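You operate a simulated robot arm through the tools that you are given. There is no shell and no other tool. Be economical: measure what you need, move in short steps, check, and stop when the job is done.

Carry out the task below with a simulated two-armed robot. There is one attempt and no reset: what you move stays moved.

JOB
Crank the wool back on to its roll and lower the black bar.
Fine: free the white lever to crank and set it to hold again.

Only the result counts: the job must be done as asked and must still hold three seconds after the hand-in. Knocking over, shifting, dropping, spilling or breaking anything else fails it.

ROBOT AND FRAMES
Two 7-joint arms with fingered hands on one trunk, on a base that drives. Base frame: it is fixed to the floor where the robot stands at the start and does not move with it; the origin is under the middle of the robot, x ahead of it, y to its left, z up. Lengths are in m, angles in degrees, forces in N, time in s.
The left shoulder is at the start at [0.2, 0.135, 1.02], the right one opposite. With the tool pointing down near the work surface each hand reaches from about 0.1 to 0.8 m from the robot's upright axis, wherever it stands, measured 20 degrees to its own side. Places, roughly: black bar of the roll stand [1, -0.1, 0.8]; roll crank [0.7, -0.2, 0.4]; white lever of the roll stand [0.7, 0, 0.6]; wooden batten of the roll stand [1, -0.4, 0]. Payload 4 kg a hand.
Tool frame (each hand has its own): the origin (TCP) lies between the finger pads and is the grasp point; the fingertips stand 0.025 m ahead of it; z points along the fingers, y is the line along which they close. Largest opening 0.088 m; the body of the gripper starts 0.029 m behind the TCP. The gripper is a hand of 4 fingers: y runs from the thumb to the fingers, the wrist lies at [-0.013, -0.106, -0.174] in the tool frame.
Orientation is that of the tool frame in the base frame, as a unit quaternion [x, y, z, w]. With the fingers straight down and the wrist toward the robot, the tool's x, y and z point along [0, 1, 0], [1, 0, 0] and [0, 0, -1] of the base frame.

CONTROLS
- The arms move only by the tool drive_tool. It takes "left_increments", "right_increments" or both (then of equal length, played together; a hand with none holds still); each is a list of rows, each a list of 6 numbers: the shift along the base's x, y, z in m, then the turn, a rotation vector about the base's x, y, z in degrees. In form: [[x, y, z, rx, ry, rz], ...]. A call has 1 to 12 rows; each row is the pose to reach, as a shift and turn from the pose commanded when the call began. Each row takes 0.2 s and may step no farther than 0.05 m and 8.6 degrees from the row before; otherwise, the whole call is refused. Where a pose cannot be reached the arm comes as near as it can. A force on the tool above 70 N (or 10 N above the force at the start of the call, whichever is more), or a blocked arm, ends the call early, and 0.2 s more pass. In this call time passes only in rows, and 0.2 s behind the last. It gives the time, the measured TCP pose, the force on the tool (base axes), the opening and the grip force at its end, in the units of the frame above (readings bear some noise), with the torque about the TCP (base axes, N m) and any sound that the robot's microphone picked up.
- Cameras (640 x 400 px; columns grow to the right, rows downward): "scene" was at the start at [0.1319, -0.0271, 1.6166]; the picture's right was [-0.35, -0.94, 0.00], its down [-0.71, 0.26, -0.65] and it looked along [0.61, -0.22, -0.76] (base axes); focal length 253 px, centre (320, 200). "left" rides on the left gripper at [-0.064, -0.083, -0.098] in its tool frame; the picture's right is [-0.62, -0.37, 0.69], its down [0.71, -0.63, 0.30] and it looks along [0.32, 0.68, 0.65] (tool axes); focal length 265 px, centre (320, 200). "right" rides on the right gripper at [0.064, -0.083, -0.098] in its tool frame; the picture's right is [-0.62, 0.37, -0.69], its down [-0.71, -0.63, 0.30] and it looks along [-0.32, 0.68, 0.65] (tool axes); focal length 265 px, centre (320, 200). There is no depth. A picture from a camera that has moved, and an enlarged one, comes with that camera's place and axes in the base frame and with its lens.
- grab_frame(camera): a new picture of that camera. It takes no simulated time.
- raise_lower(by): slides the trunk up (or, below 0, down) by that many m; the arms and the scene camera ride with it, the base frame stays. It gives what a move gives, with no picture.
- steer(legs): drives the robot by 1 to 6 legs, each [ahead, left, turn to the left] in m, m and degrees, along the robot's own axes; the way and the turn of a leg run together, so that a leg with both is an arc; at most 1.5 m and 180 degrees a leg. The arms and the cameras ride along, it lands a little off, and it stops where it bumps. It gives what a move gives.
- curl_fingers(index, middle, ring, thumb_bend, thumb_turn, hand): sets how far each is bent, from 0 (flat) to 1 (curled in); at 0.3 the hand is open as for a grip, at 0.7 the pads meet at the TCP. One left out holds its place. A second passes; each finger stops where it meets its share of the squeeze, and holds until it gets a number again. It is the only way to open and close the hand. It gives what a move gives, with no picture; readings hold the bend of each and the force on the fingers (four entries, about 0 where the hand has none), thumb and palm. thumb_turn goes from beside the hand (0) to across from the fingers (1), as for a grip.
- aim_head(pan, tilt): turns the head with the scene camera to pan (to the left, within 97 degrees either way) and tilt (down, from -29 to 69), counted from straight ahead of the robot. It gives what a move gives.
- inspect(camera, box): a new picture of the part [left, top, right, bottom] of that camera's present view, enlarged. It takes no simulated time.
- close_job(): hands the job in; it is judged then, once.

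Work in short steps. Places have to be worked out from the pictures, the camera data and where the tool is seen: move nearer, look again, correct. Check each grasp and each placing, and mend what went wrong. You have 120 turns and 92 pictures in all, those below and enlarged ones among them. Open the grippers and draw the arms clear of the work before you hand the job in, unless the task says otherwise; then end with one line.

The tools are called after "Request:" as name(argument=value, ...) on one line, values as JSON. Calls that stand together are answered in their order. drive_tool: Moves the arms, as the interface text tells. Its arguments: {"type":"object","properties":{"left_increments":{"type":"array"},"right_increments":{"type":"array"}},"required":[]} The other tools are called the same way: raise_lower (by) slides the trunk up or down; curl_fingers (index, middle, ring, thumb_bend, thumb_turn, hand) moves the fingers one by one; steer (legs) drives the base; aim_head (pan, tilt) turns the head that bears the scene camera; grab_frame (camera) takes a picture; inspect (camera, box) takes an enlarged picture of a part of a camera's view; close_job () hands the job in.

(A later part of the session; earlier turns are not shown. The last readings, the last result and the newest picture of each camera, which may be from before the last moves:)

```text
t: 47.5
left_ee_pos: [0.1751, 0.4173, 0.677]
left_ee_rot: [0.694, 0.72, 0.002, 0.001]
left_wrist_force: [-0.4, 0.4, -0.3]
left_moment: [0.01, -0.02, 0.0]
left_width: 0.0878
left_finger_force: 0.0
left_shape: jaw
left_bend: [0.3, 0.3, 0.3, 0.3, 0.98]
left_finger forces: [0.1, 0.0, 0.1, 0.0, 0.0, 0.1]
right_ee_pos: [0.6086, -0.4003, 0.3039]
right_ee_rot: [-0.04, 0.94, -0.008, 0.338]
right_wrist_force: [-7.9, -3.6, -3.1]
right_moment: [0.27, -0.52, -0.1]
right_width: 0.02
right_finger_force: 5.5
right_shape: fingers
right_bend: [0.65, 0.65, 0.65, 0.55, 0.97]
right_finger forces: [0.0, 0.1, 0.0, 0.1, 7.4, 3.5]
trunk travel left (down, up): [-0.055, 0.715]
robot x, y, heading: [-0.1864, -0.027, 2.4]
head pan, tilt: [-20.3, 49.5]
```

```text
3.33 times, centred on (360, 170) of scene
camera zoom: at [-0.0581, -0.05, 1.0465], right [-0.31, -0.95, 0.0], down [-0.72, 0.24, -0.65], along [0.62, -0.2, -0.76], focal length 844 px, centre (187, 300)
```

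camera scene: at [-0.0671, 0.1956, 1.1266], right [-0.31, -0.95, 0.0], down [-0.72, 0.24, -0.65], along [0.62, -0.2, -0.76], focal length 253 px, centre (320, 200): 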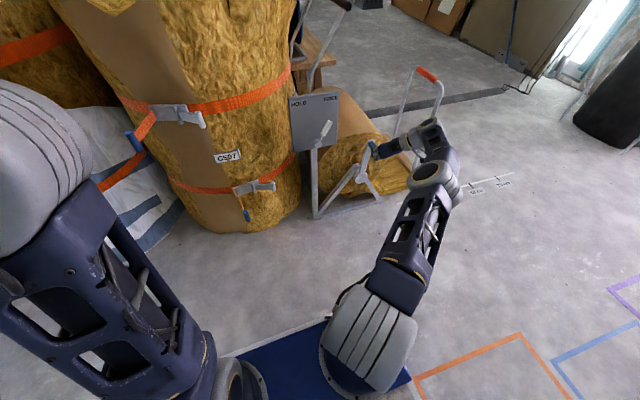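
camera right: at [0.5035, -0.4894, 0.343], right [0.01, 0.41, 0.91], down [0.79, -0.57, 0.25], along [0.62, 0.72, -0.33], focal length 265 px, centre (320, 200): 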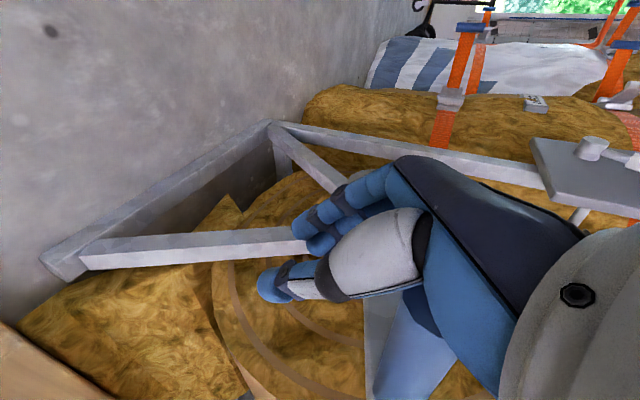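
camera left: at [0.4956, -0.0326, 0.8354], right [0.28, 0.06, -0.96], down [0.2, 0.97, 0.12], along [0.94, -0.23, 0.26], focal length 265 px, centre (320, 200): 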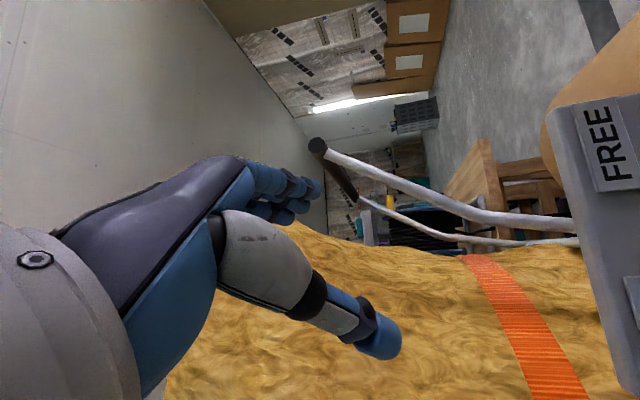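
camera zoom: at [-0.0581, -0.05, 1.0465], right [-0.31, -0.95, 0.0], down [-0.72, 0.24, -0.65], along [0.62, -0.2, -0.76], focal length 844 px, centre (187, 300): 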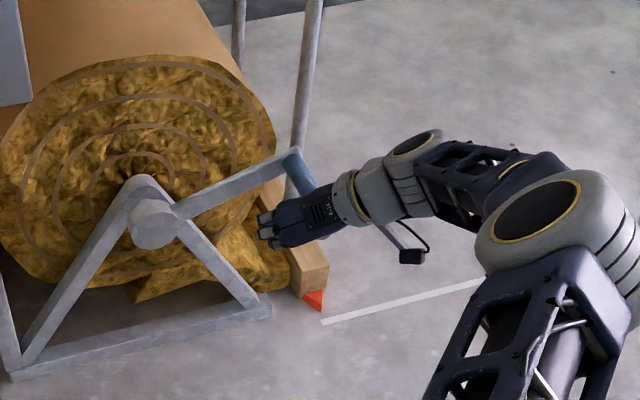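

The hand has slid off under the handle, but the pointer sits at zero within about 1 cm. I'll back the hand straight out in -x and check that the crank stays.

Request:
drive_tool(right_increments=[[-0.03, 0, 0, 0, 0, 0], [-0.06, 0, 0, 0, 0, 0], [-0.09, 0, 0, 0, 0, 0], [-0.12, 0, 0.01, 0, 0, 0], [-0.14, 0, 0.04, 0, 0, 0], [-0.14, 0, 0.09, 0, 0, 0], [-0.14, 0, 0.13, 0, 0, 0]])

Request:
raise_lower(by=0.2)

Request:
grab_frame(camera="scene")

Request:
grab_frame(camera="right")

```text
t: 49.1
left_ee_pos: [0.1745, 0.4164, 0.6775]
left_ee_rot: [0.694, 0.72, 0.002, 0.001]
left_wrist_force: [1.2, 0.0, 0.2]
left_moment: [0.01, -0.02, -0.02]
left_width: 0.088
left_finger_force: 0.0
left_shape: jaw
left_bend: [0.3, 0.3, 0.3, 0.3, 0.98]
left_finger forces: [0.0, 0.0, 0.0, 0.0, 0.1, 0.0]
right_ee_pos: [0.4705, -0.4018, 0.4383]
right_ee_rot: [-0.04, 0.94, -0.009, 0.339]
right_wrist_force: [0.5, -0.3, -0.1]
right_moment: [0.02, -0.03, -0.01]
right_width: 0.0203
right_finger_force: 0.0
right_shape: fingers
right_bend: [0.65, 0.65, 0.65, 0.55, 0.97]
right_finger forces: [0.0, 0.0, 0.0, 0.0, 0.0, 0.0]
trunk travel left (down, up): [-0.055, 0.715]
robot x, y, heading: [-0.1928, -0.0274, 1.9]
head pan, tilt: [-20.3, 49.5]
```

```text
t: 51.2
left_ee_pos: [0.1739, 0.4166, 0.8761]
left_ee_rot: [0.694, 0.72, 0.002, 0.001]
left_wrist_force: [0.0, 1.1, -0.7]
left_moment: [0.01, -0.05, 0.02]
left_width: 0.0876
left_finger_force: 0.0
left_shape: jaw
left_bend: [0.3, 0.3, 0.3, 0.3, 0.98]
left_finger forces: [0.0, 0.0, 0.0, 0.1, 0.0, 0.0]
right_ee_pos: [0.4693, -0.4007, 0.6367]
right_ee_rot: [-0.041, 0.94, -0.009, 0.339]
right_wrist_force: [-0.1, -0.3, 0.3]
right_moment: [-0.01, -0.01, 0.01]
right_width: 0.0203
right_finger_force: 0.0
right_shape: fingers
right_bend: [0.65, 0.65, 0.65, 0.55, 0.97]
right_finger forces: [0.0, 0.1, 0.0, 0.0, 0.0, 0.0]
trunk travel left (down, up): [-0.255, 0.515]
robot x, y, heading: [-0.1877, -0.0278, 2.0]
head pan, tilt: [-20.3, 49.5]
```

```text
36 pictures are left
camera scene: at [-0.0581, -0.05, 1.2466], right [-0.31, -0.95, 0.0], down [-0.72, 0.24, -0.65], along [0.62, -0.2, -0.76], focal length 253 px, centre (320, 200)
```

scene: 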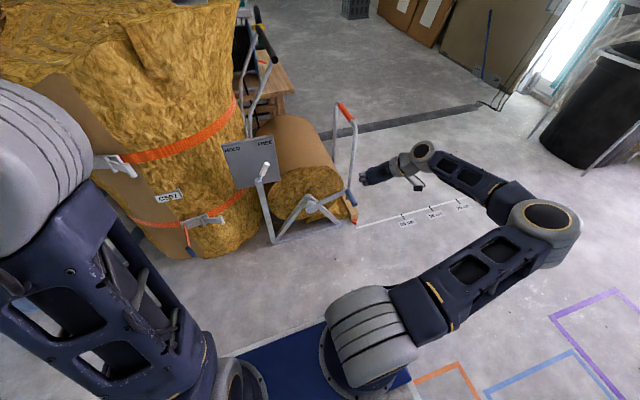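

```text
35 pictures are left
camera right: at [0.3642, -0.4901, 0.6761], right [0.01, 0.41, 0.91], down [0.79, -0.57, 0.25], along [0.62, 0.72, -0.33], focal length 265 px, centre (320, 200)
```

right: 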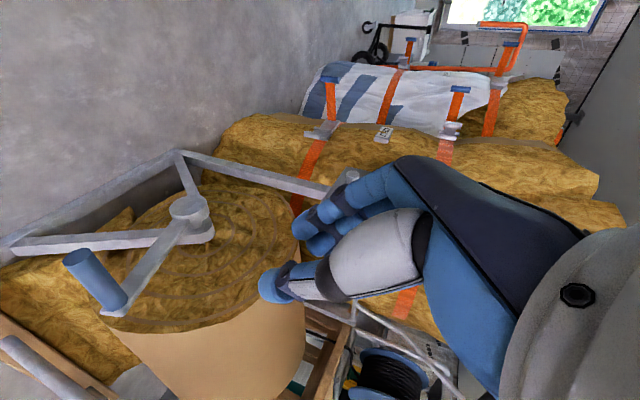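

Request:
inspect(camera="scene", box=[210, 80, 410, 250])

```text
2.35 times, centred on (310, 165) of scene
camera zoom: at [-0.0581, -0.05, 1.2466], right [-0.31, -0.95, 0.0], down [-0.72, 0.24, -0.65], along [0.62, -0.2, -0.76], focal length 595 px, centre (344, 282)
```

zoom: 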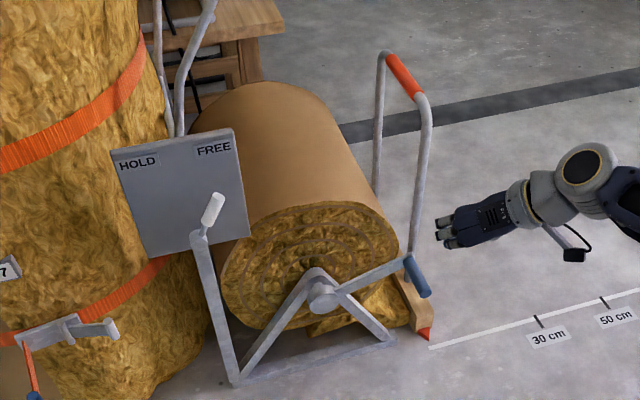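

The pointer is at zero and the crank stays put. Next is the lever: I'll move the base left again for reach and open the hand.

Request:
curl_fingers(hand="right", index=0.3, middle=0.3, ring=0.3, thumb_bend=0.3)

Request:
steer(legs=[[0.0, 0.23, 0]])

Request:
grab_frame(camera="right")

```text
t: 52.2
left_ee_pos: [0.1738, 0.4162, 0.8768]
left_ee_rot: [0.695, 0.719, 0.002, 0.001]
left_wrist_force: [0.4, 0.4, 0.3]
left_moment: [-0.01, 0.02, 0.03]
left_width: 0.0877
left_finger_force: 0.1
left_shape: jaw
left_bend: [0.3, 0.3, 0.3, 0.3, 0.98]
left_finger forces: [0.0, 0.0, 0.0, 0.0, 0.1, 0.0]
right_ee_pos: [0.4694, -0.4009, 0.6384]
right_ee_rot: [-0.041, 0.94, -0.009, 0.339]
right_wrist_force: [0.3, 0.5, -0.5]
right_moment: [0.01, 0.03, 0.02]
right_width: 0.0842
right_finger_force: 0.1
right_shape: fingers
right_bend: [0.3, 0.3, 0.3, 0.3, 0.97]
right_finger forces: [0.0, 0.0, 0.0, 0.1, 0.1, 0.1]
trunk travel left (down, up): [-0.255, 0.515]
robot x, y, heading: [-0.1917, -0.0277, 2.2]
head pan, tilt: [-20.3, 49.5]
```

```text
t: 54.0
left_ee_pos: [0.1642, 0.645, 0.8764]
left_ee_rot: [0.694, 0.72, 0.002, 0.001]
left_wrist_force: [0.3, -1.0, 0.5]
left_moment: [-0.02, 0.04, 0.0]
left_width: 0.0878
left_finger_force: 0.0
left_shape: jaw
left_bend: [0.3, 0.3, 0.3, 0.3, 0.98]
left_finger forces: [0.0, 0.0, 0.0, 0.0, 0.0, 0.0]
right_ee_pos: [0.4613, -0.1721, 0.6381]
right_ee_rot: [-0.041, 0.94, -0.008, 0.34]
right_wrist_force: [-0.1, -0.7, 0.1]
right_moment: [0.0, -0.03, 0.04]
right_width: 0.0843
right_finger_force: 0.1
right_shape: fingers
right_bend: [0.3, 0.3, 0.3, 0.3, 0.97]
right_finger forces: [0.0, 0.0, 0.0, 0.1, 0.1, 0.1]
trunk travel left (down, up): [-0.255, 0.515]
robot x, y, heading: [-0.1975, 0.1992, 2.2]
head pan, tilt: [-20.3, 49.5]
```

```text
33 pictures are left
camera right: at [0.3565, -0.2609, 0.6762], right [0.01, 0.41, 0.91], down [0.79, -0.56, 0.25], along [0.62, 0.72, -0.33], focal length 265 px, centre (320, 200)
```

right: 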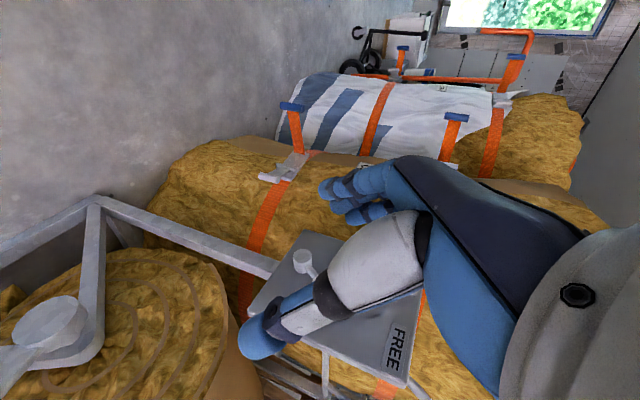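

The knob tip is now at about (0.675, -0.08, 0.627). I'll move to a staging point above and behind it, then straddle it.

Request:
drive_tool(right_increments=[[0.02, 0.025, 0.03, 0, 0, 0], [0.05, 0.05, 0.052, 0, 0, 0], [0.09, 0.075, 0.052, 0, 0, 0], [0.12, 0.097, 0.052, 0, 0, 0], [0.134, 0.097, 0.052, 0, 0, 0], [0.155, 0.097, 0.025, 0, 0, 0], [0.175, 0.097, 0.0, 0, 0, 0], [0.19, 0.097, -0.02, 0, 0, 0]])

Request:
grab_frame(camera="right")

Request:
inspect(camera="scene", box=[260, 100, 400, 200])

```text
t: 55.8
left_ee_pos: [0.1644, 0.6448, 0.8779]
left_ee_rot: [0.694, 0.72, 0.002, 0.0]
left_wrist_force: [-0.8, -0.2, -0.2]
left_moment: [0.03, -0.01, -0.05]
left_width: 0.0878
left_finger_force: 0.1
left_shape: jaw
left_bend: [0.3, 0.3, 0.3, 0.3, 0.98]
left_finger forces: [0.0, 0.0, 0.1, 0.0, 0.1, 0.1]
right_ee_pos: [0.6534, -0.0748, 0.6175]
right_ee_rot: [-0.042, 0.94, -0.008, 0.339]
right_wrist_force: [0.0, 0.1, 0.1]
right_moment: [0.0, 0.01, 0.0]
right_width: 0.0846
right_finger_force: 0.1
right_shape: fingers
right_bend: [0.3, 0.3, 0.3, 0.3, 0.97]
right_finger forces: [0.0, 0.1, 0.1, 0.1, 0.0, 0.0]
trunk travel left (down, up): [-0.255, 0.515]
robot x, y, heading: [-0.2005, 0.1976, 2.5]
head pan, tilt: [-20.3, 49.5]
```

```text
32 pictures are left
camera right: at [0.5479, -0.1647, 0.6563], right [0.01, 0.41, 0.91], down [0.79, -0.56, 0.25], along [0.62, 0.72, -0.33], focal length 265 px, centre (320, 200)
```

right: 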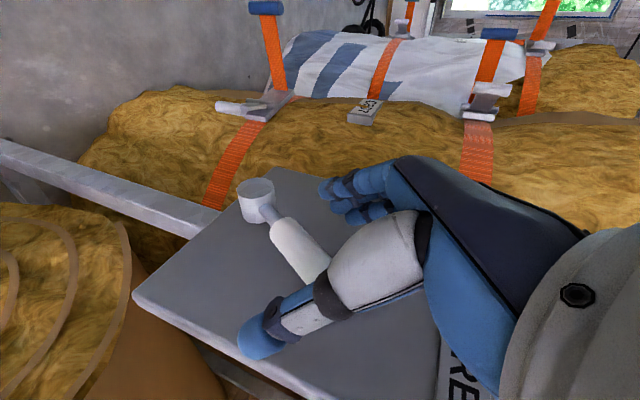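

```text
4.00 times, centred on (330, 150) of scene
camera zoom: at [-0.0667, 0.1783, 1.2466], right [-0.31, -0.95, 0.0], down [-0.72, 0.24, -0.65], along [0.62, -0.2, -0.76], focal length 1012 px, centre (280, 400)
```

zoom: 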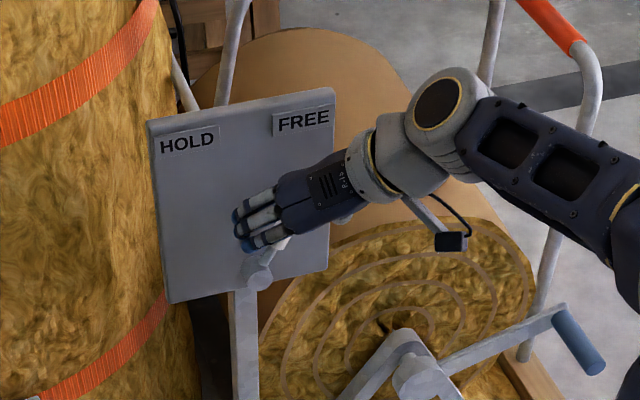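

The knob is between thumb and fingers. I'll close partly and sweep toward +y (HOLD).

Request:
curl_fingers(hand="right", index=0.55, middle=0.55, ring=0.55, thumb_bend=0.6)

Request:
drive_tool(right_increments=[[0.0, 0.015, 0.006, 0, 0, 0], [0.0, 0.03, 0.01, 0, 0, 0], [0.0, 0.045, 0.01, 0, 0, 0], [0.0, 0.06, 0.008, 0, 0, 0], [0.0, 0.075, 0.004, 0, 0, 0], [0.0, 0.09, 0.0, 0, 0, 0]])

Request:
inspect(camera="scene", box=[260, 100, 400, 200])

```text
t: 56.8
left_ee_pos: [0.1638, 0.6454, 0.8766]
left_ee_rot: [0.693, 0.721, 0.001, 0.0]
left_wrist_force: [0.2, -0.2, 0.1]
left_moment: [0.0, 0.02, -0.01]
left_width: 0.0878
left_finger_force: 0.1
left_shape: jaw
left_bend: [0.3, 0.3, 0.3, 0.3, 0.98]
left_finger forces: [0.0, 0.0, 0.1, 0.0, 0.0, 0.1]
right_ee_pos: [0.6526, -0.0748, 0.6185]
right_ee_rot: [-0.042, 0.94, -0.008, 0.34]
right_wrist_force: [-1.0, 0.4, 0.5]
right_moment: [-0.01, 0.0, 0.04]
right_width: 0.0257
right_finger_force: 0.0
right_shape: fingers
right_bend: [0.55, 0.55, 0.55, 0.6, 0.97]
right_finger forces: [0.0, 0.1, 0.0, 0.0, 0.1, 0.0]
trunk travel left (down, up): [-0.255, 0.515]
robot x, y, heading: [-0.1977, 0.2009, 2.2]
head pan, tilt: [-20.3, 49.5]
```

```text
t: 58.2
left_ee_pos: [0.1645, 0.6456, 0.8764]
left_ee_rot: [0.693, 0.721, 0.002, 0.001]
left_wrist_force: [-0.4, 0.2, -0.1]
left_moment: [0.02, -0.03, 0.0]
left_width: 0.0879
left_finger_force: 0.0
left_shape: jaw
left_bend: [0.3, 0.3, 0.3, 0.3, 0.98]
left_finger forces: [0.0, 0.1, 0.0, 0.0, 0.0, 0.1]
right_ee_pos: [0.6384, 0.0109, 0.6198]
right_ee_rot: [-0.041, 0.939, -0.008, 0.341]
right_wrist_force: [0.3, 0.2, -0.7]
right_moment: [-0.01, -0.01, -0.01]
right_width: 0.0258
right_finger_force: 0.1
right_shape: fingers
right_bend: [0.55, 0.55, 0.55, 0.6, 0.97]
right_finger forces: [0.0, 0.1, 0.0, 0.0, 0.0, 0.0]
right hand out of reach, approached as far as the arm can: row 4, 5, 6
trunk travel left (down, up): [-0.255, 0.515]
robot x, y, heading: [-0.1995, 0.1994, 2.4]
head pan, tilt: [-20.3, 49.5]
```

```text
4.00 times, centred on (330, 150) of scene
camera zoom: at [-0.0667, 0.1784, 1.2466], right [-0.31, -0.95, 0.0], down [-0.72, 0.24, -0.65], along [0.62, -0.2, -0.76], focal length 1012 px, centre (280, 400)
```

zoom: 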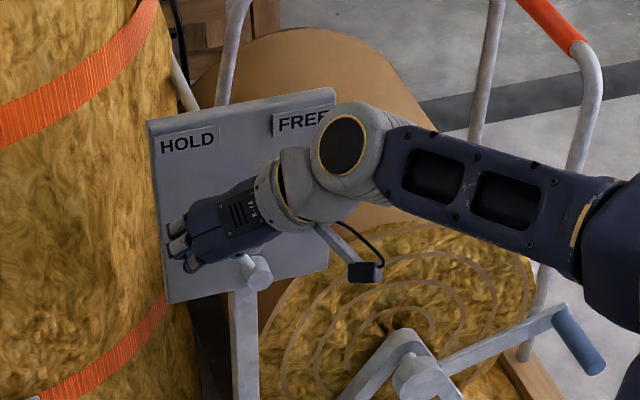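

The lever has swung left, but I need to see whether it reached the stop.

Request:
grab_frame(camera="right")

```text
29 pictures are left
camera right: at [0.5329, -0.0777, 0.6579], right [0.01, 0.41, 0.91], down [0.79, -0.56, 0.25], along [0.62, 0.72, -0.33], focal length 265 px, centre (320, 200)
```

right: 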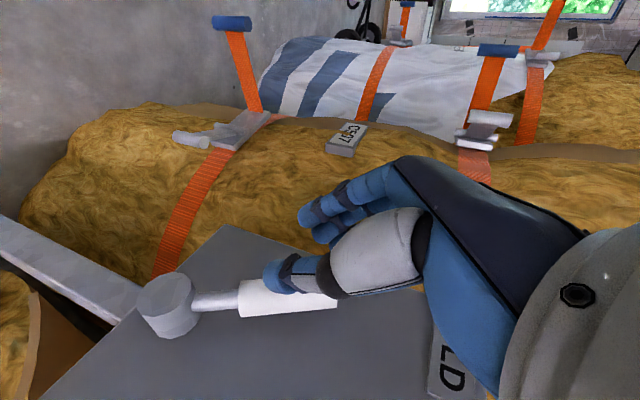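

The lever stands about 28° left against 34° originally, so it needs a bit more. I'll nudge the base left by 2 cm to push it home gently.

Request:
steer(legs=[[0, 0.02, 0]])

Request:
grab_frame(camera="right")

```text
t: 59.0
left_ee_pos: [0.1632, 0.664, 0.8772]
left_ee_rot: [0.693, 0.721, 0.002, 0.001]
left_wrist_force: [0.4, 0.3, 0.6]
left_moment: [0.02, 0.03, -0.04]
left_width: 0.0877
left_finger_force: 0.1
left_shape: jaw
left_bend: [0.3, 0.3, 0.3, 0.3, 0.98]
left_finger forces: [0.0, 0.0, 0.0, 0.0, 0.0, 0.0]
right_ee_pos: [0.638, 0.0302, 0.62]
right_ee_rot: [-0.042, 0.94, -0.009, 0.339]
right_wrist_force: [0.6, 0.2, 0.4]
right_moment: [0.0, 0.01, 0.0]
right_width: 0.0255
right_finger_force: 0.0
right_shape: fingers
right_bend: [0.55, 0.55, 0.55, 0.6, 0.97]
right_finger forces: [0.0, 0.0, 0.0, 0.1, 0.0, 0.0]
trunk travel left (down, up): [-0.255, 0.515]
robot x, y, heading: [-0.2005, 0.2225, 2.4]
head pan, tilt: [-20.3, 49.5]
```

```text
28 pictures are left
camera right: at [0.5326, -0.0582, 0.6578], right [0.01, 0.41, 0.91], down [0.79, -0.56, 0.25], along [0.62, 0.72, -0.33], focal length 265 px, centre (320, 200)
```

right: 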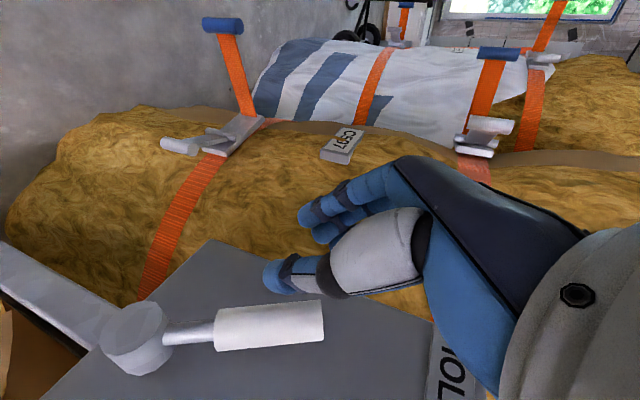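

The tip is at (y 0.010, z 0.628), which matches its original HOLD position (0.011, 0.627), so the lever is back at HOLD. I'll withdraw the hand.

Request:
drive_tool(right_increments=[[-0.03, 0, 0.03, 0, 0, 0], [-0.06, 0, 0.06, 0, 0, 0], [-0.1, -0.03, 0.08, 0, 0, 0], [-0.13, -0.06, 0.1, 0, 0, 0]])

Request:
aim_head(pan=-15, tilt=35)

Request:
inspect(camera="scene", box=[200, 60, 480, 260])

```text
refused: row 3 steps farther than a row can; nothing moved
```

```text
t: 59.7
left_ee_pos: [0.1643, 0.6637, 0.8762]
left_ee_rot: [0.693, 0.721, 0.002, 0.001]
left_wrist_force: [-0.1, 0.4, 0.2]
left_moment: [-0.03, 0.03, -0.02]
left_width: 0.0878
left_finger_force: 0.1
left_shape: jaw
left_bend: [0.3, 0.3, 0.3, 0.3, 0.98]
left_finger forces: [0.1, 0.1, 0.0, 0.1, 0.0, 0.0]
right_ee_pos: [0.6371, 0.0321, 0.6205]
right_ee_rot: [-0.042, 0.94, -0.009, 0.339]
right_wrist_force: [0.0, 0.0, 0.5]
right_moment: [-0.02, 0.01, -0.02]
right_width: 0.0257
right_finger_force: 0.2
right_shape: fingers
right_bend: [0.55, 0.55, 0.55, 0.6, 0.97]
right_finger forces: [0.1, 0.0, 0.0, 0.0, 0.0, 0.1]
trunk travel left (down, up): [-0.255, 0.515]
robot x, y, heading: [-0.1992, 0.2189, 2.3]
head pan, tilt: [-15.0, 35.0]
```

```text
2.00 times, centred on (340, 160) of scene
camera zoom: at [-0.0552, 0.2014, 1.2676], right [-0.22, -0.98, 0.0], down [-0.56, 0.13, -0.82], along [0.8, -0.18, -0.57], focal length 506 px, centre (280, 280)
```

zoom: 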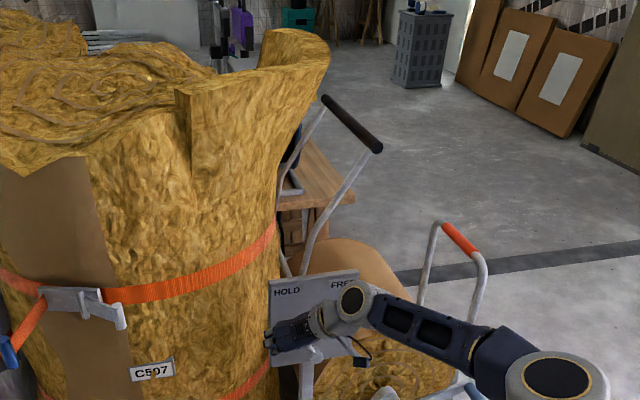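

The bar's arms pivot behind the plate on the left side. I'll back the right hand out in smaller steps.

Request:
drive_tool(right_increments=[[-0.03, 0, 0.03, 0, 0, 0], [-0.06, 0, 0.06, 0, 0, 0], [-0.09, -0.02, 0.075, 0, 0, 0], [-0.12, -0.05, 0.09, 0, 0, 0], [-0.14, -0.09, 0.1, 0, 0, 0]])

Request:
curl_fingers(hand="right", index=0.3, middle=0.3, ring=0.3, thumb_bend=0.3)

Request:
steer(legs=[[0, -0.25, -2]])

Request:
raise_lower(by=0.38)

Request:
grab_frame(camera="scene")

```text
t: 60.9
left_ee_pos: [0.1635, 0.6645, 0.8767]
left_ee_rot: [0.693, 0.721, 0.002, 0.0]
left_wrist_force: [0.3, 0.0, 0.3]
left_moment: [0.02, 0.0, 0.01]
left_width: 0.0879
left_finger_force: 0.1
left_shape: jaw
left_bend: [0.3, 0.3, 0.3, 0.3, 0.98]
left_finger forces: [0.0, 0.0, 0.1, 0.1, 0.0, 0.0]
right_ee_pos: [0.4977, -0.057, 0.7191]
right_ee_rot: [-0.043, 0.94, -0.007, 0.34]
right_wrist_force: [0.0, -0.1, 0.5]
right_moment: [0.0, 0.02, 0.03]
right_width: 0.0257
right_finger_force: 0.1
right_shape: fingers
right_bend: [0.55, 0.55, 0.55, 0.6, 0.97]
right_finger forces: [0.1, 0.0, 0.1, 0.0, 0.1, 0.1]
trunk travel left (down, up): [-0.255, 0.515]
robot x, y, heading: [-0.2027, 0.2163, 2.6]
head pan, tilt: [-15.0, 35.0]
```

```text
t: 61.9
left_ee_pos: [0.1625, 0.6632, 0.8768]
left_ee_rot: [0.693, 0.721, 0.002, 0.0]
left_wrist_force: [-0.5, 0.9, 0.5]
left_moment: [0.0, -0.03, -0.04]
left_width: 0.0876
left_finger_force: 0.0
left_shape: jaw
left_bend: [0.3, 0.3, 0.3, 0.3, 0.98]
left_finger forces: [0.1, 0.0, 0.0, 0.1, 0.1, 0.0]
right_ee_pos: [0.4973, -0.0578, 0.7191]
right_ee_rot: [-0.042, 0.94, -0.008, 0.34]
right_wrist_force: [-0.2, -0.5, 0.2]
right_moment: [-0.02, -0.02, -0.03]
right_width: 0.0847
right_finger_force: 0.0
right_shape: fingers
right_bend: [0.3, 0.3, 0.3, 0.3, 0.97]
right_finger forces: [0.0, 0.0, 0.0, 0.1, 0.0, 0.0]
trunk travel left (down, up): [-0.255, 0.515]
robot x, y, heading: [-0.2031, 0.2155, 2.0]
head pan, tilt: [-15.0, 35.0]
```

```text
t: 63.8
left_ee_pos: [0.1835, 0.4013, 0.8771]
left_ee_rot: [0.705, 0.71, 0.001, 0.0]
left_wrist_force: [0.9, -0.3, 0.7]
left_moment: [0.04, 0.01, 0.02]
left_width: 0.0876
left_finger_force: 0.1
left_shape: jaw
left_bend: [0.3, 0.3, 0.3, 0.3, 0.98]
left_finger forces: [0.1, 0.1, 0.1, 0.0, 0.1, 0.0]
right_ee_pos: [0.494, -0.3304, 0.7177]
right_ee_rot: [-0.027, 0.94, -0.014, 0.339]
right_wrist_force: [-0.5, 0.5, 0.0]
right_moment: [0.0, 0.0, -0.01]
right_width: 0.0844
right_finger_force: 0.0
right_shape: fingers
right_bend: [0.3, 0.3, 0.3, 0.3, 0.97]
right_finger forces: [0.0, 0.0, 0.0, 0.0, 0.0, 0.0]
trunk travel left (down, up): [-0.255, 0.515]
robot x, y, heading: [-0.1928, -0.0295, 0.5]
head pan, tilt: [-15.0, 35.0]
```

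```text
t: 67.4
left_ee_pos: [0.1836, 0.4023, 1.2566]
left_ee_rot: [0.705, 0.71, 0.002, 0.001]
left_wrist_force: [-0.4, 1.2, -0.1]
left_moment: [-0.01, 0.0, 0.02]
left_width: 0.0882
left_finger_force: 0.0
left_shape: jaw
left_bend: [0.3, 0.3, 0.3, 0.3, 0.98]
left_finger forces: [0.1, 0.0, 0.1, 0.1, 0.1, 0.0]
right_ee_pos: [0.494, -0.329, 1.098]
right_ee_rot: [-0.026, 0.94, -0.013, 0.339]
right_wrist_force: [-0.6, 0.3, 0.5]
right_moment: [0.02, 0.04, -0.02]
right_width: 0.0844
right_finger_force: 0.0
right_shape: fingers
right_bend: [0.3, 0.3, 0.3, 0.3, 0.97]
right_finger forces: [0.1, 0.1, 0.0, 0.0, 0.0, 0.1]
trunk travel left (down, up): [-0.635, 0.135]
robot x, y, heading: [-0.1909, -0.0285, 0.3]
head pan, tilt: [-15.0, 35.0]
```

```text
26 pictures are left
camera scene: at [-0.0497, -0.053, 1.6476], right [-0.25, -0.97, 0.0], down [-0.56, 0.14, -0.82], along [0.79, -0.21, -0.57], focal length 253 px, centre (320, 200)
```

scene: 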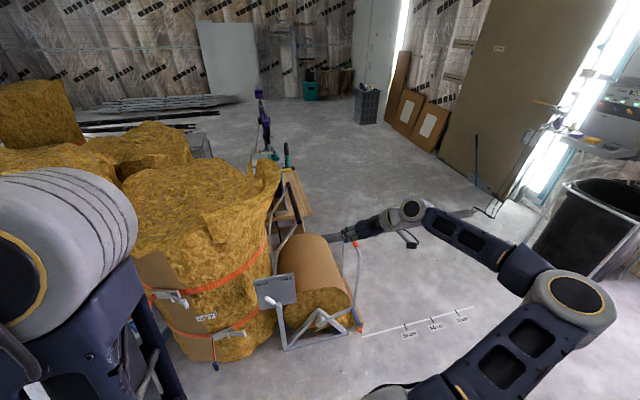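

I'll drive ahead 0.22 m, with the hand well above and to the right of the bar, then look.

Request:
steer(legs=[[0.22, 0, 0]])

Request:
grab_frame(camera="right")

Request:
inspect(camera="scene", box=[200, 150, 440, 350])

```text
t: 69.1
left_ee_pos: [0.4034, 0.4037, 1.2574]
left_ee_rot: [0.704, 0.71, 0.002, 0.0]
left_wrist_force: [0.8, 0.5, -1.0]
left_moment: [0.01, 0.0, 0.0]
left_width: 0.0878
left_finger_force: 0.0
left_shape: jaw
left_bend: [0.3, 0.3, 0.3, 0.3, 0.98]
left_finger forces: [0.0, 0.0, 0.1, 0.0, 0.0, 0.0]
right_ee_pos: [0.7138, -0.3266, 1.0979]
right_ee_rot: [-0.028, 0.94, -0.014, 0.339]
right_wrist_force: [-0.2, -0.7, -0.4]
right_moment: [0.01, -0.01, 0.04]
right_width: 0.0841
right_finger_force: 0.1
right_shape: fingers
right_bend: [0.3, 0.3, 0.3, 0.3, 0.97]
right_finger forces: [0.0, 0.0, 0.1, 0.0, 0.0, 0.1]
trunk travel left (down, up): [-0.635, 0.135]
robot x, y, heading: [0.0279, -0.0297, 0.6]
head pan, tilt: [-15.0, 35.0]
```

```text
25 pictures are left
camera right: at [0.6055, -0.4132, 1.1364], right [0.02, 0.41, 0.91], down [0.77, -0.59, 0.25], along [0.64, 0.7, -0.33], focal length 265 px, centre (320, 200)
```

right: 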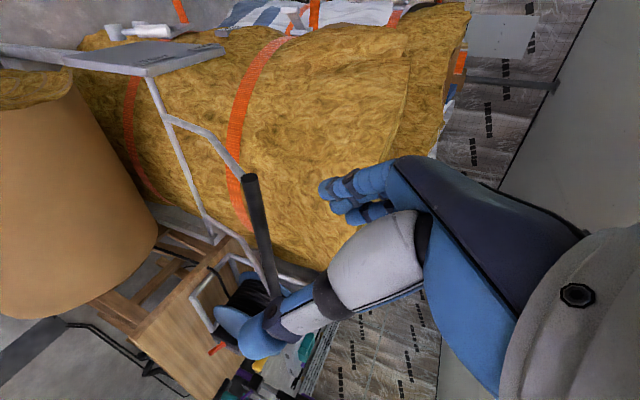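

```text
2.00 times, centred on (320, 250) of scene
camera zoom: at [0.1696, -0.0511, 1.6477], right [-0.25, -0.97, 0.0], down [-0.56, 0.14, -0.82], along [0.79, -0.21, -0.57], focal length 506 px, centre (320, 100)
```

zoom: 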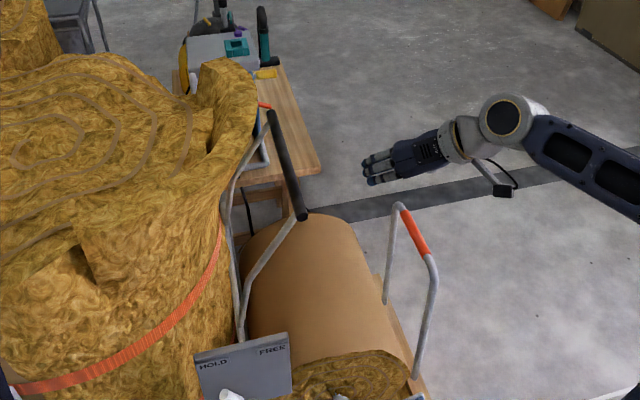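

The bar runs along x from 0.81 to 1.11 at y≈-0.185, z≈0.925. I'll bring the open hand above it, straddling, at about x=0.9.

Request:
drive_tool(right_increments=[[0.03, 0.035, 0, 0, 0, 0], [0.06, 0.07, 0, 0, 0, 0], [0.09, 0.105, 0, 0, 0, 0], [0.115, 0.141, 0, 0, 0, 0], [0.13, 0.142, -0.04, 0, 0, 0], [0.14, 0.142, -0.08, 0, 0, 0]])

Request:
grab_frame(camera="right")

Request:
inspect(camera="scene", box=[240, 160, 400, 280])

```text
t: 70.5
left_ee_pos: [0.4021, 0.4035, 1.2567]
left_ee_rot: [0.705, 0.71, 0.001, 0.001]
left_wrist_force: [-0.6, 0.4, -0.2]
left_moment: [0.01, -0.02, -0.05]
left_width: 0.0879
left_finger_force: 0.0
left_shape: jaw
left_bend: [0.3, 0.3, 0.3, 0.3, 0.98]
left_finger forces: [0.1, 0.1, 0.0, 0.0, 0.0, 0.0]
right_ee_pos: [0.8403, -0.1925, 1.0179]
right_ee_rot: [-0.028, 0.94, -0.014, 0.34]
right_wrist_force: [-0.4, 0.3, -0.1]
right_moment: [0.01, 0.04, -0.01]
right_width: 0.0845
right_finger_force: 0.1
right_shape: fingers
right_bend: [0.3, 0.3, 0.3, 0.3, 0.97]
right_finger forces: [0.0, 0.0, 0.1, 0.0, 0.1, 0.0]
right hand out of reach, approached as far as the arm can: row 5, 6
trunk travel left (down, up): [-0.635, 0.135]
robot x, y, heading: [0.0266, -0.0257, 0.2]
head pan, tilt: [-15.0, 35.0]
```

```text
23 pictures are left
camera right: at [0.7326, -0.2789, 1.0563], right [0.02, 0.41, 0.91], down [0.77, -0.59, 0.25], along [0.64, 0.7, -0.33], focal length 265 px, centre (320, 200)
```

right: 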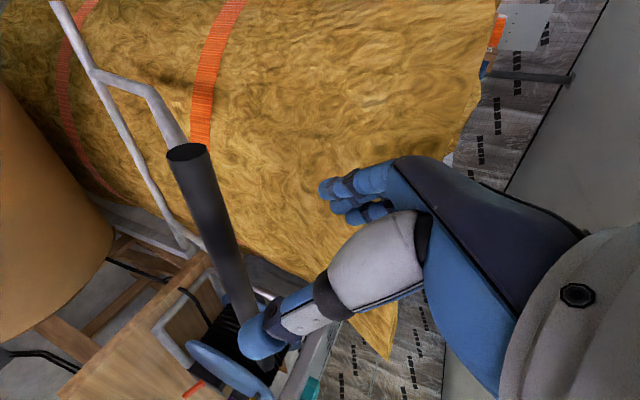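

```text
3.33 times, centred on (320, 220) of scene
camera zoom: at [0.1695, -0.0509, 1.6477], right [-0.25, -0.97, 0.0], down [-0.56, 0.14, -0.82], along [0.79, -0.2, -0.57], focal length 844 px, centre (320, 133)
```

zoom: 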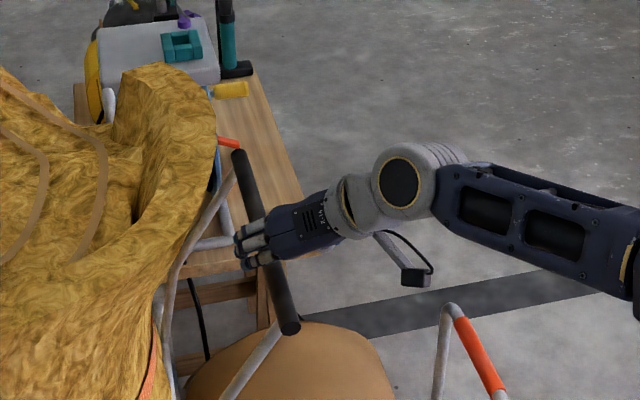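

The bar end is confirmed. To free up the wrist I'll lift the hand relative to the trunk and lower the trunk by 0.15 m.

Request:
drive_tool(right_increments=[[-0.01, 0.003, 0.04, 0, 0, 0], [-0.01, 0.006, 0.08, 0, 0, 0], [0.0, 0.006, 0.12, 0, 0, 0]])

Request:
raise_lower(by=-0.15)

Request:
drive_tool(right_increments=[[0.02, 0, -0.02, 0, 0, 0], [0.035, 0, -0.04, 0, 0, 0], [0.045, 0, -0.058, 0, 0, 0]])

Request:
grab_frame(camera="right")

```text
t: 71.3
left_ee_pos: [0.4023, 0.4046, 1.2564]
left_ee_rot: [0.704, 0.71, 0.002, 0.001]
left_wrist_force: [0.7, 0.3, -1.1]
left_moment: [0.02, 0.02, -0.03]
left_width: 0.088
left_finger_force: 0.1
left_shape: jaw
left_bend: [0.3, 0.3, 0.3, 0.3, 0.98]
left_finger forces: [0.0, 0.0, 0.0, 0.0, 0.1, 0.1]
right_ee_pos: [0.8412, -0.188, 1.1378]
right_ee_rot: [-0.028, 0.94, -0.014, 0.339]
right_wrist_force: [1.0, 0.3, -0.3]
right_moment: [-0.01, 0.02, -0.01]
right_width: 0.0845
right_finger_force: 0.1
right_shape: fingers
right_bend: [0.3, 0.3, 0.3, 0.3, 0.97]
right_finger forces: [0.0, 0.1, 0.1, 0.1, 0.0, 0.0]
right hand out of reach, approached as far as the arm can: row 3
trunk travel left (down, up): [-0.635, 0.135]
robot x, y, heading: [0.0255, -0.0285, 0.4]
head pan, tilt: [-15.0, 35.0]
```

```text
t: 73.0
left_ee_pos: [0.4012, 0.4038, 1.107]
left_ee_rot: [0.704, 0.71, 0.001, 0.001]
left_wrist_force: [-0.5, -0.3, 0.3]
left_moment: [-0.03, 0.04, -0.02]
left_width: 0.088
left_finger_force: 0.0
left_shape: jaw
left_bend: [0.3, 0.3, 0.3, 0.3, 0.98]
left_finger forces: [0.1, 0.0, 0.1, 0.0, 0.0, 0.1]
right_ee_pos: [0.8411, -0.1877, 0.9882]
right_ee_rot: [-0.027, 0.94, -0.013, 0.34]
right_wrist_force: [-0.3, -0.6, 0.2]
right_moment: [0.02, 0.0, -0.01]
right_width: 0.0846
right_finger_force: 0.1
right_shape: fingers
right_bend: [0.3, 0.3, 0.3, 0.3, 0.97]
right_finger forces: [0.0, 0.1, 0.0, 0.1, 0.0, 0.0]
trunk travel left (down, up): [-0.485, 0.285]
robot x, y, heading: [0.0288, -0.0298, 0.4]
head pan, tilt: [-15.0, 35.0]
```

```text
t: 73.8
left_ee_pos: [0.4029, 0.404, 1.1081]
left_ee_rot: [0.704, 0.71, 0.002, 0.001]
left_wrist_force: [-0.6, -0.3, 0.0]
left_moment: [-0.04, -0.03, 0.0]
left_width: 0.0877
left_finger_force: 0.0
left_shape: jaw
left_bend: [0.3, 0.3, 0.3, 0.3, 0.98]
left_finger forces: [0.0, 0.1, 0.0, 0.1, 0.0, 0.0]
right_ee_pos: [0.8498, -0.2031, 0.9303]
right_ee_rot: [-0.026, 0.94, -0.012, 0.341]
right_wrist_force: [-0.5, 0.6, 1.0]
right_moment: [-0.04, 0.02, -0.02]
right_width: 0.0844
right_finger_force: 0.0
right_shape: fingers
right_bend: [0.3, 0.3, 0.3, 0.3, 0.98]
right_finger forces: [0.0, 0.0, 0.0, 0.0, 0.1, 0.0]
right hand out of reach, approached as far as the arm can: row 1, 2, 3
trunk travel left (down, up): [-0.485, 0.285]
robot x, y, heading: [0.0238, -0.0259, 0.6]
head pan, tilt: [-15.0, 35.0]
```

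```text
21 pictures are left
camera right: at [0.7418, -0.2892, 0.9679], right [0.02, 0.41, 0.91], down [0.77, -0.59, 0.25], along [0.64, 0.7, -0.32], focal length 265 px, centre (320, 200)
```

right: 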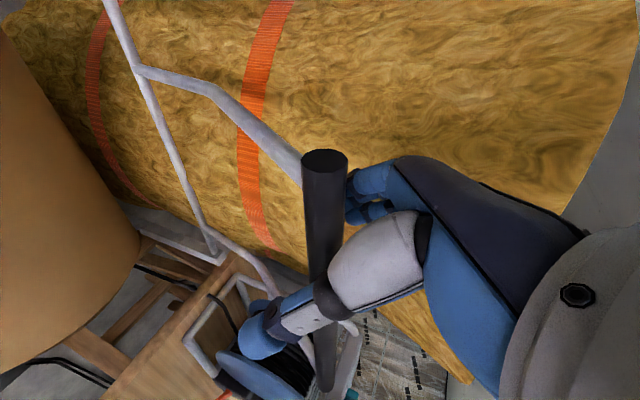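

The bar is now between thumb and fingers. I'll close loosely and start pulling toward -y and down.

Request:
curl_fingers(hand="right", index=0.55, middle=0.55, ring=0.55, thumb_bend=0.5)

Request:
drive_tool(right_increments=[[0, -0.025, -0.008, 0, 0, 0], [0, -0.05, -0.017, 0, 0, 0], [0, -0.075, -0.028, 0, 0, 0]])

Request:
grab_frame(camera="right")

Request:
inspect(camera="scene", box=[200, 140, 440, 290])

```text
t: 74.8
left_ee_pos: [0.4025, 0.4041, 1.107]
left_ee_rot: [0.704, 0.71, 0.002, 0.0]
left_wrist_force: [-0.1, -0.1, -0.4]
left_moment: [0.01, -0.02, 0.03]
left_width: 0.0873
left_finger_force: 0.1
left_shape: jaw
left_bend: [0.3, 0.3, 0.3, 0.3, 0.98]
left_finger forces: [0.0, 0.1, 0.0, 0.0, 0.0, 0.0]
right_ee_pos: [0.8502, -0.2039, 0.9298]
right_ee_rot: [-0.027, 0.939, -0.013, 0.341]
right_wrist_force: [0.0, 1.2, -0.6]
right_moment: [0.0, 0.01, -0.02]
right_width: 0.0372
right_finger_force: 0.4
right_shape: fingers
right_bend: [0.54, 0.54, 0.55, 0.5, 0.98]
right_finger forces: [0.7, 0.6, 0.0, 0.0, 0.0, 0.0]
trunk travel left (down, up): [-0.485, 0.285]
robot x, y, heading: [0.0233, -0.0252, 0.5]
head pan, tilt: [-15.0, 35.0]
```

```text
t: 75.7
left_ee_pos: [0.4024, 0.4041, 1.106]
left_ee_rot: [0.704, 0.711, 0.001, 0.0]
left_wrist_force: [0.4, -0.6, -0.8]
left_moment: [0.01, 0.03, 0.0]
left_width: 0.0879
left_finger_force: 0.1
left_shape: jaw
left_bend: [0.3, 0.3, 0.3, 0.3, 0.98]
left_finger forces: [0.0, 0.0, 0.1, 0.1, 0.0, 0.0]
right_ee_pos: [0.8494, -0.2778, 0.9016]
right_ee_rot: [-0.027, 0.94, -0.014, 0.34]
right_wrist_force: [0.7, -0.2, -0.2]
right_moment: [-0.01, 0.0, 0.0]
right_width: 0.0365
right_finger_force: 0.1
right_shape: fingers
right_bend: [0.55, 0.55, 0.55, 0.5, 0.98]
right_finger forces: [0.0, 0.0, 0.0, 0.1, 0.0, 0.0]
trunk travel left (down, up): [-0.485, 0.285]
robot x, y, heading: [0.0251, -0.0336, 0.5]
head pan, tilt: [-15.0, 35.0]
```

```text
20 pictures are left
camera right: at [0.7413, -0.3639, 0.9404], right [0.02, 0.41, 0.91], down [0.77, -0.59, 0.25], along [0.64, 0.7, -0.33], focal length 265 px, centre (320, 200)
```

right: 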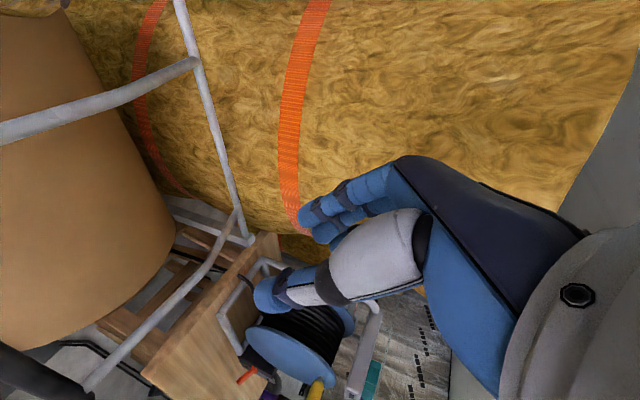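

```text
2.67 times, centred on (320, 215) of scene
camera zoom: at [0.1697, -0.051, 1.4977], right [-0.25, -0.97, 0.0], down [-0.56, 0.14, -0.82], along [0.79, -0.2, -0.57], focal length 675 px, centre (320, 160)
```

zoom: 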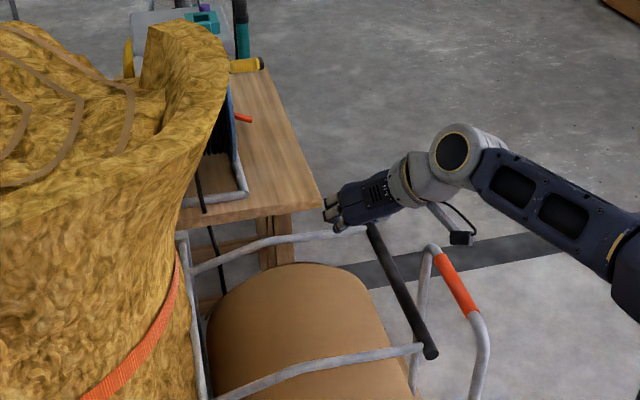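

The bar swung over by itself, and it's now at about y=-0.40, z=0.62. I'll withdraw the hand up and away, then check where the bar rests.

Request:
drive_tool(right_increments=[[-0.03, 0, 0.03, 0, 0, 0], [-0.06, -0.01, 0.06, 0, 0, 0], [-0.09, -0.02, 0.09, 0, 0, 0], [-0.12, -0.04, 0.12, 0, 0, 0], [-0.15, -0.06, 0.14, 0, 0, 0]])

Request:
aim_head(pan=-18, tilt=45)

Request:
inspect(camera="scene", box=[200, 80, 480, 280])

Request:
grab_frame(camera="right")

```text
t: 76.8
left_ee_pos: [0.4019, 0.4049, 1.108]
left_ee_rot: [0.704, 0.71, 0.002, 0.0]
left_wrist_force: [0.7, 0.3, -0.3]
left_moment: [-0.01, 0.02, 0.0]
left_width: 0.0879
left_finger_force: 0.1
left_shape: jaw
left_bend: [0.3, 0.3, 0.3, 0.3, 0.98]
left_finger forces: [0.1, 0.0, 0.0, 0.1, 0.0, 0.0]
right_ee_pos: [0.6997, -0.339, 1.0435]
right_ee_rot: [-0.028, 0.94, -0.013, 0.339]
right_wrist_force: [0.2, 0.6, 0.1]
right_moment: [0.01, 0.0, 0.03]
right_width: 0.0365
right_finger_force: 0.0
right_shape: fingers
right_bend: [0.55, 0.55, 0.55, 0.5, 0.98]
right_finger forces: [0.0, 0.0, 0.0, 0.0, 0.0, 0.0]
trunk travel left (down, up): [-0.485, 0.285]
robot x, y, heading: [0.0248, -0.0327, 0.5]
head pan, tilt: [-15.0, 35.0]
```

```text
t: 77.6
left_ee_pos: [0.4025, 0.4038, 1.1072]
left_ee_rot: [0.704, 0.71, 0.002, 0.0]
left_wrist_force: [-0.2, -0.2, 0.8]
left_moment: [-0.02, 0.04, 0.0]
left_width: 0.088
left_finger_force: 0.0
left_shape: jaw
left_bend: [0.3, 0.3, 0.3, 0.3, 0.98]
left_finger forces: [0.0, 0.0, 0.0, 0.0, 0.0, 0.1]
right_ee_pos: [0.7001, -0.3391, 1.0429]
right_ee_rot: [-0.027, 0.94, -0.013, 0.339]
right_wrist_force: [0.5, 1.0, -0.1]
right_moment: [-0.01, -0.04, 0.0]
right_width: 0.0364
right_finger_force: 0.1
right_shape: fingers
right_bend: [0.55, 0.55, 0.55, 0.5, 0.98]
right_finger forces: [0.1, 0.1, 0.0, 0.0, 0.1, 0.0]
trunk travel left (down, up): [-0.485, 0.285]
robot x, y, heading: [0.0256, -0.03, 0.1]
head pan, tilt: [-18.0, 45.0]
```

```text
2.00 times, centred on (340, 180) of scene
camera zoom: at [0.1619, -0.0535, 1.4829], right [-0.3, -0.95, 0.0], down [-0.67, 0.21, -0.71], along [0.67, -0.21, -0.71], focal length 506 px, centre (280, 240)
```

zoom: 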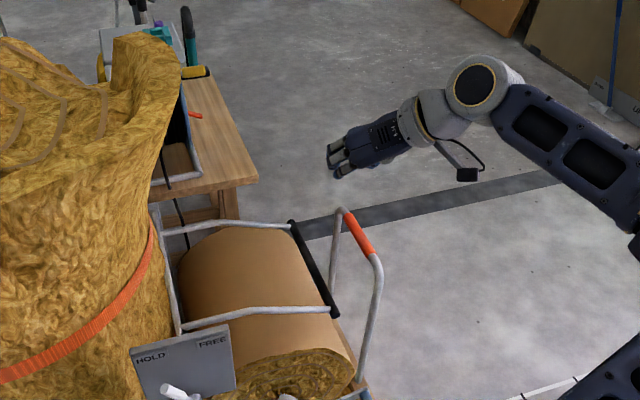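

```text
17 pictures are left
camera right: at [0.5923, -0.4256, 1.0819], right [0.02, 0.41, 0.91], down [0.77, -0.59, 0.25], along [0.64, 0.7, -0.33], focal length 265 px, centre (320, 200)
```

right: 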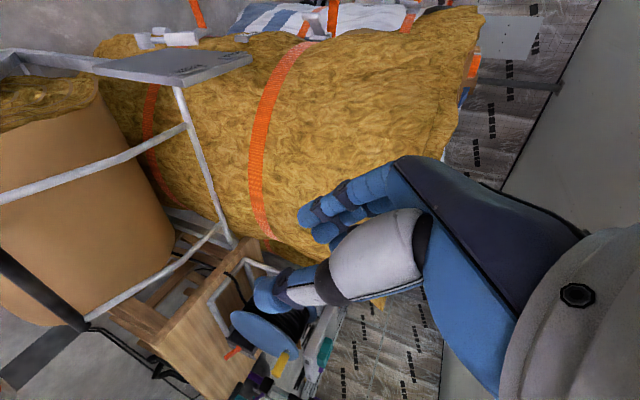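

The bar has come down to about z=0.51, close to the roll surface. I'll open the hand, back the robot off, and check that it has settled along with the lever and batten.

Request:
curl_fingers(hand="right", index=0.3, middle=0.3, ring=0.3, thumb_bend=0.3)

Request:
steer(legs=[[-0.22, 0, 0]])

Request:
inspect(camera="scene", box=[200, 60, 480, 260])

Request:
inspect(camera="scene", box=[250, 130, 410, 250])

```text
t: 78.6
left_ee_pos: [0.4037, 0.4039, 1.108]
left_ee_rot: [0.704, 0.71, 0.002, 0.001]
left_wrist_force: [0.8, 0.2, 0.2]
left_moment: [0.02, 0.0, 0.0]
left_width: 0.0881
left_finger_force: 0.1
left_shape: jaw
left_bend: [0.3, 0.3, 0.3, 0.3, 0.98]
left_finger forces: [0.0, 0.1, 0.1, 0.0, 0.0, 0.0]
right_ee_pos: [0.7002, -0.3396, 1.0435]
right_ee_rot: [-0.027, 0.94, -0.014, 0.339]
right_wrist_force: [-0.8, -0.1, 0.2]
right_moment: [0.06, 0.03, 0.03]
right_width: 0.0846
right_finger_force: 0.0
right_shape: fingers
right_bend: [0.3, 0.3, 0.3, 0.3, 0.98]
right_finger forces: [0.0, 0.0, 0.1, 0.1, 0.1, 0.0]
trunk travel left (down, up): [-0.485, 0.285]
robot x, y, heading: [0.0234, -0.0282, 0.6]
head pan, tilt: [-18.0, 45.0]
```

```text
t: 80.3
left_ee_pos: [0.1817, 0.4022, 1.1069]
left_ee_rot: [0.705, 0.709, 0.001, 0.001]
left_wrist_force: [1.0, 0.0, -1.2]
left_moment: [-0.01, -0.04, -0.02]
left_width: 0.0875
left_finger_force: 0.1
left_shape: jaw
left_bend: [0.3, 0.3, 0.3, 0.3, 0.98]
left_finger forces: [0.1, 0.0, 0.0, 0.0, 0.0, 0.0]
right_ee_pos: [0.4776, -0.3412, 1.0432]
right_ee_rot: [-0.026, 0.94, -0.014, 0.34]
right_wrist_force: [-0.4, 0.2, 0.6]
right_moment: [-0.02, -0.02, -0.04]
right_width: 0.0849
right_finger_force: 0.1
right_shape: fingers
right_bend: [0.3, 0.3, 0.3, 0.3, 0.98]
right_finger forces: [0.0, 0.0, 0.0, 0.1, 0.0, 0.1]
trunk travel left (down, up): [-0.485, 0.285]
robot x, y, heading: [-0.1989, -0.0305, 0.4]
head pan, tilt: [-18.0, 45.0]
```

```text
2.00 times, centred on (340, 160) of scene
camera zoom: at [-0.0593, -0.0555, 1.4829], right [-0.3, -0.95, 0.0], down [-0.67, 0.21, -0.71], along [0.67, -0.21, -0.71], focal length 506 px, centre (280, 280)
```

zoom: 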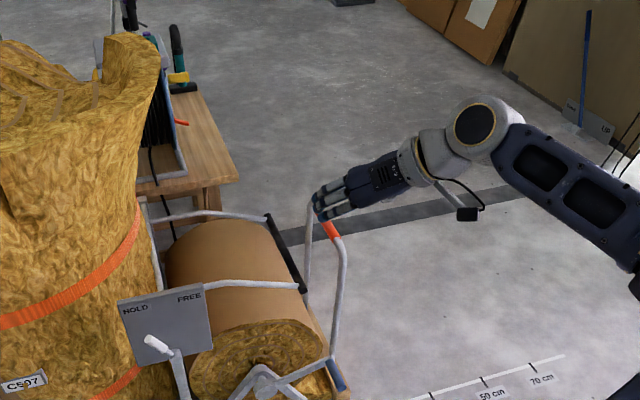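

```text
3.33 times, centred on (330, 190) of scene
camera zoom: at [-0.0593, -0.0555, 1.4829], right [-0.3, -0.95, 0.0], down [-0.67, 0.21, -0.71], along [0.67, -0.21, -0.71], focal length 844 px, centre (287, 233)
```

zoom: 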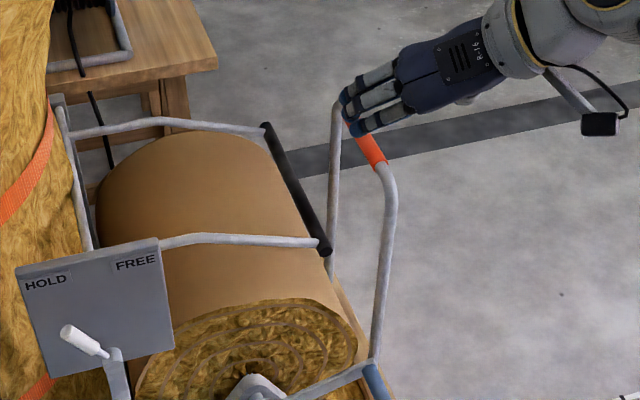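

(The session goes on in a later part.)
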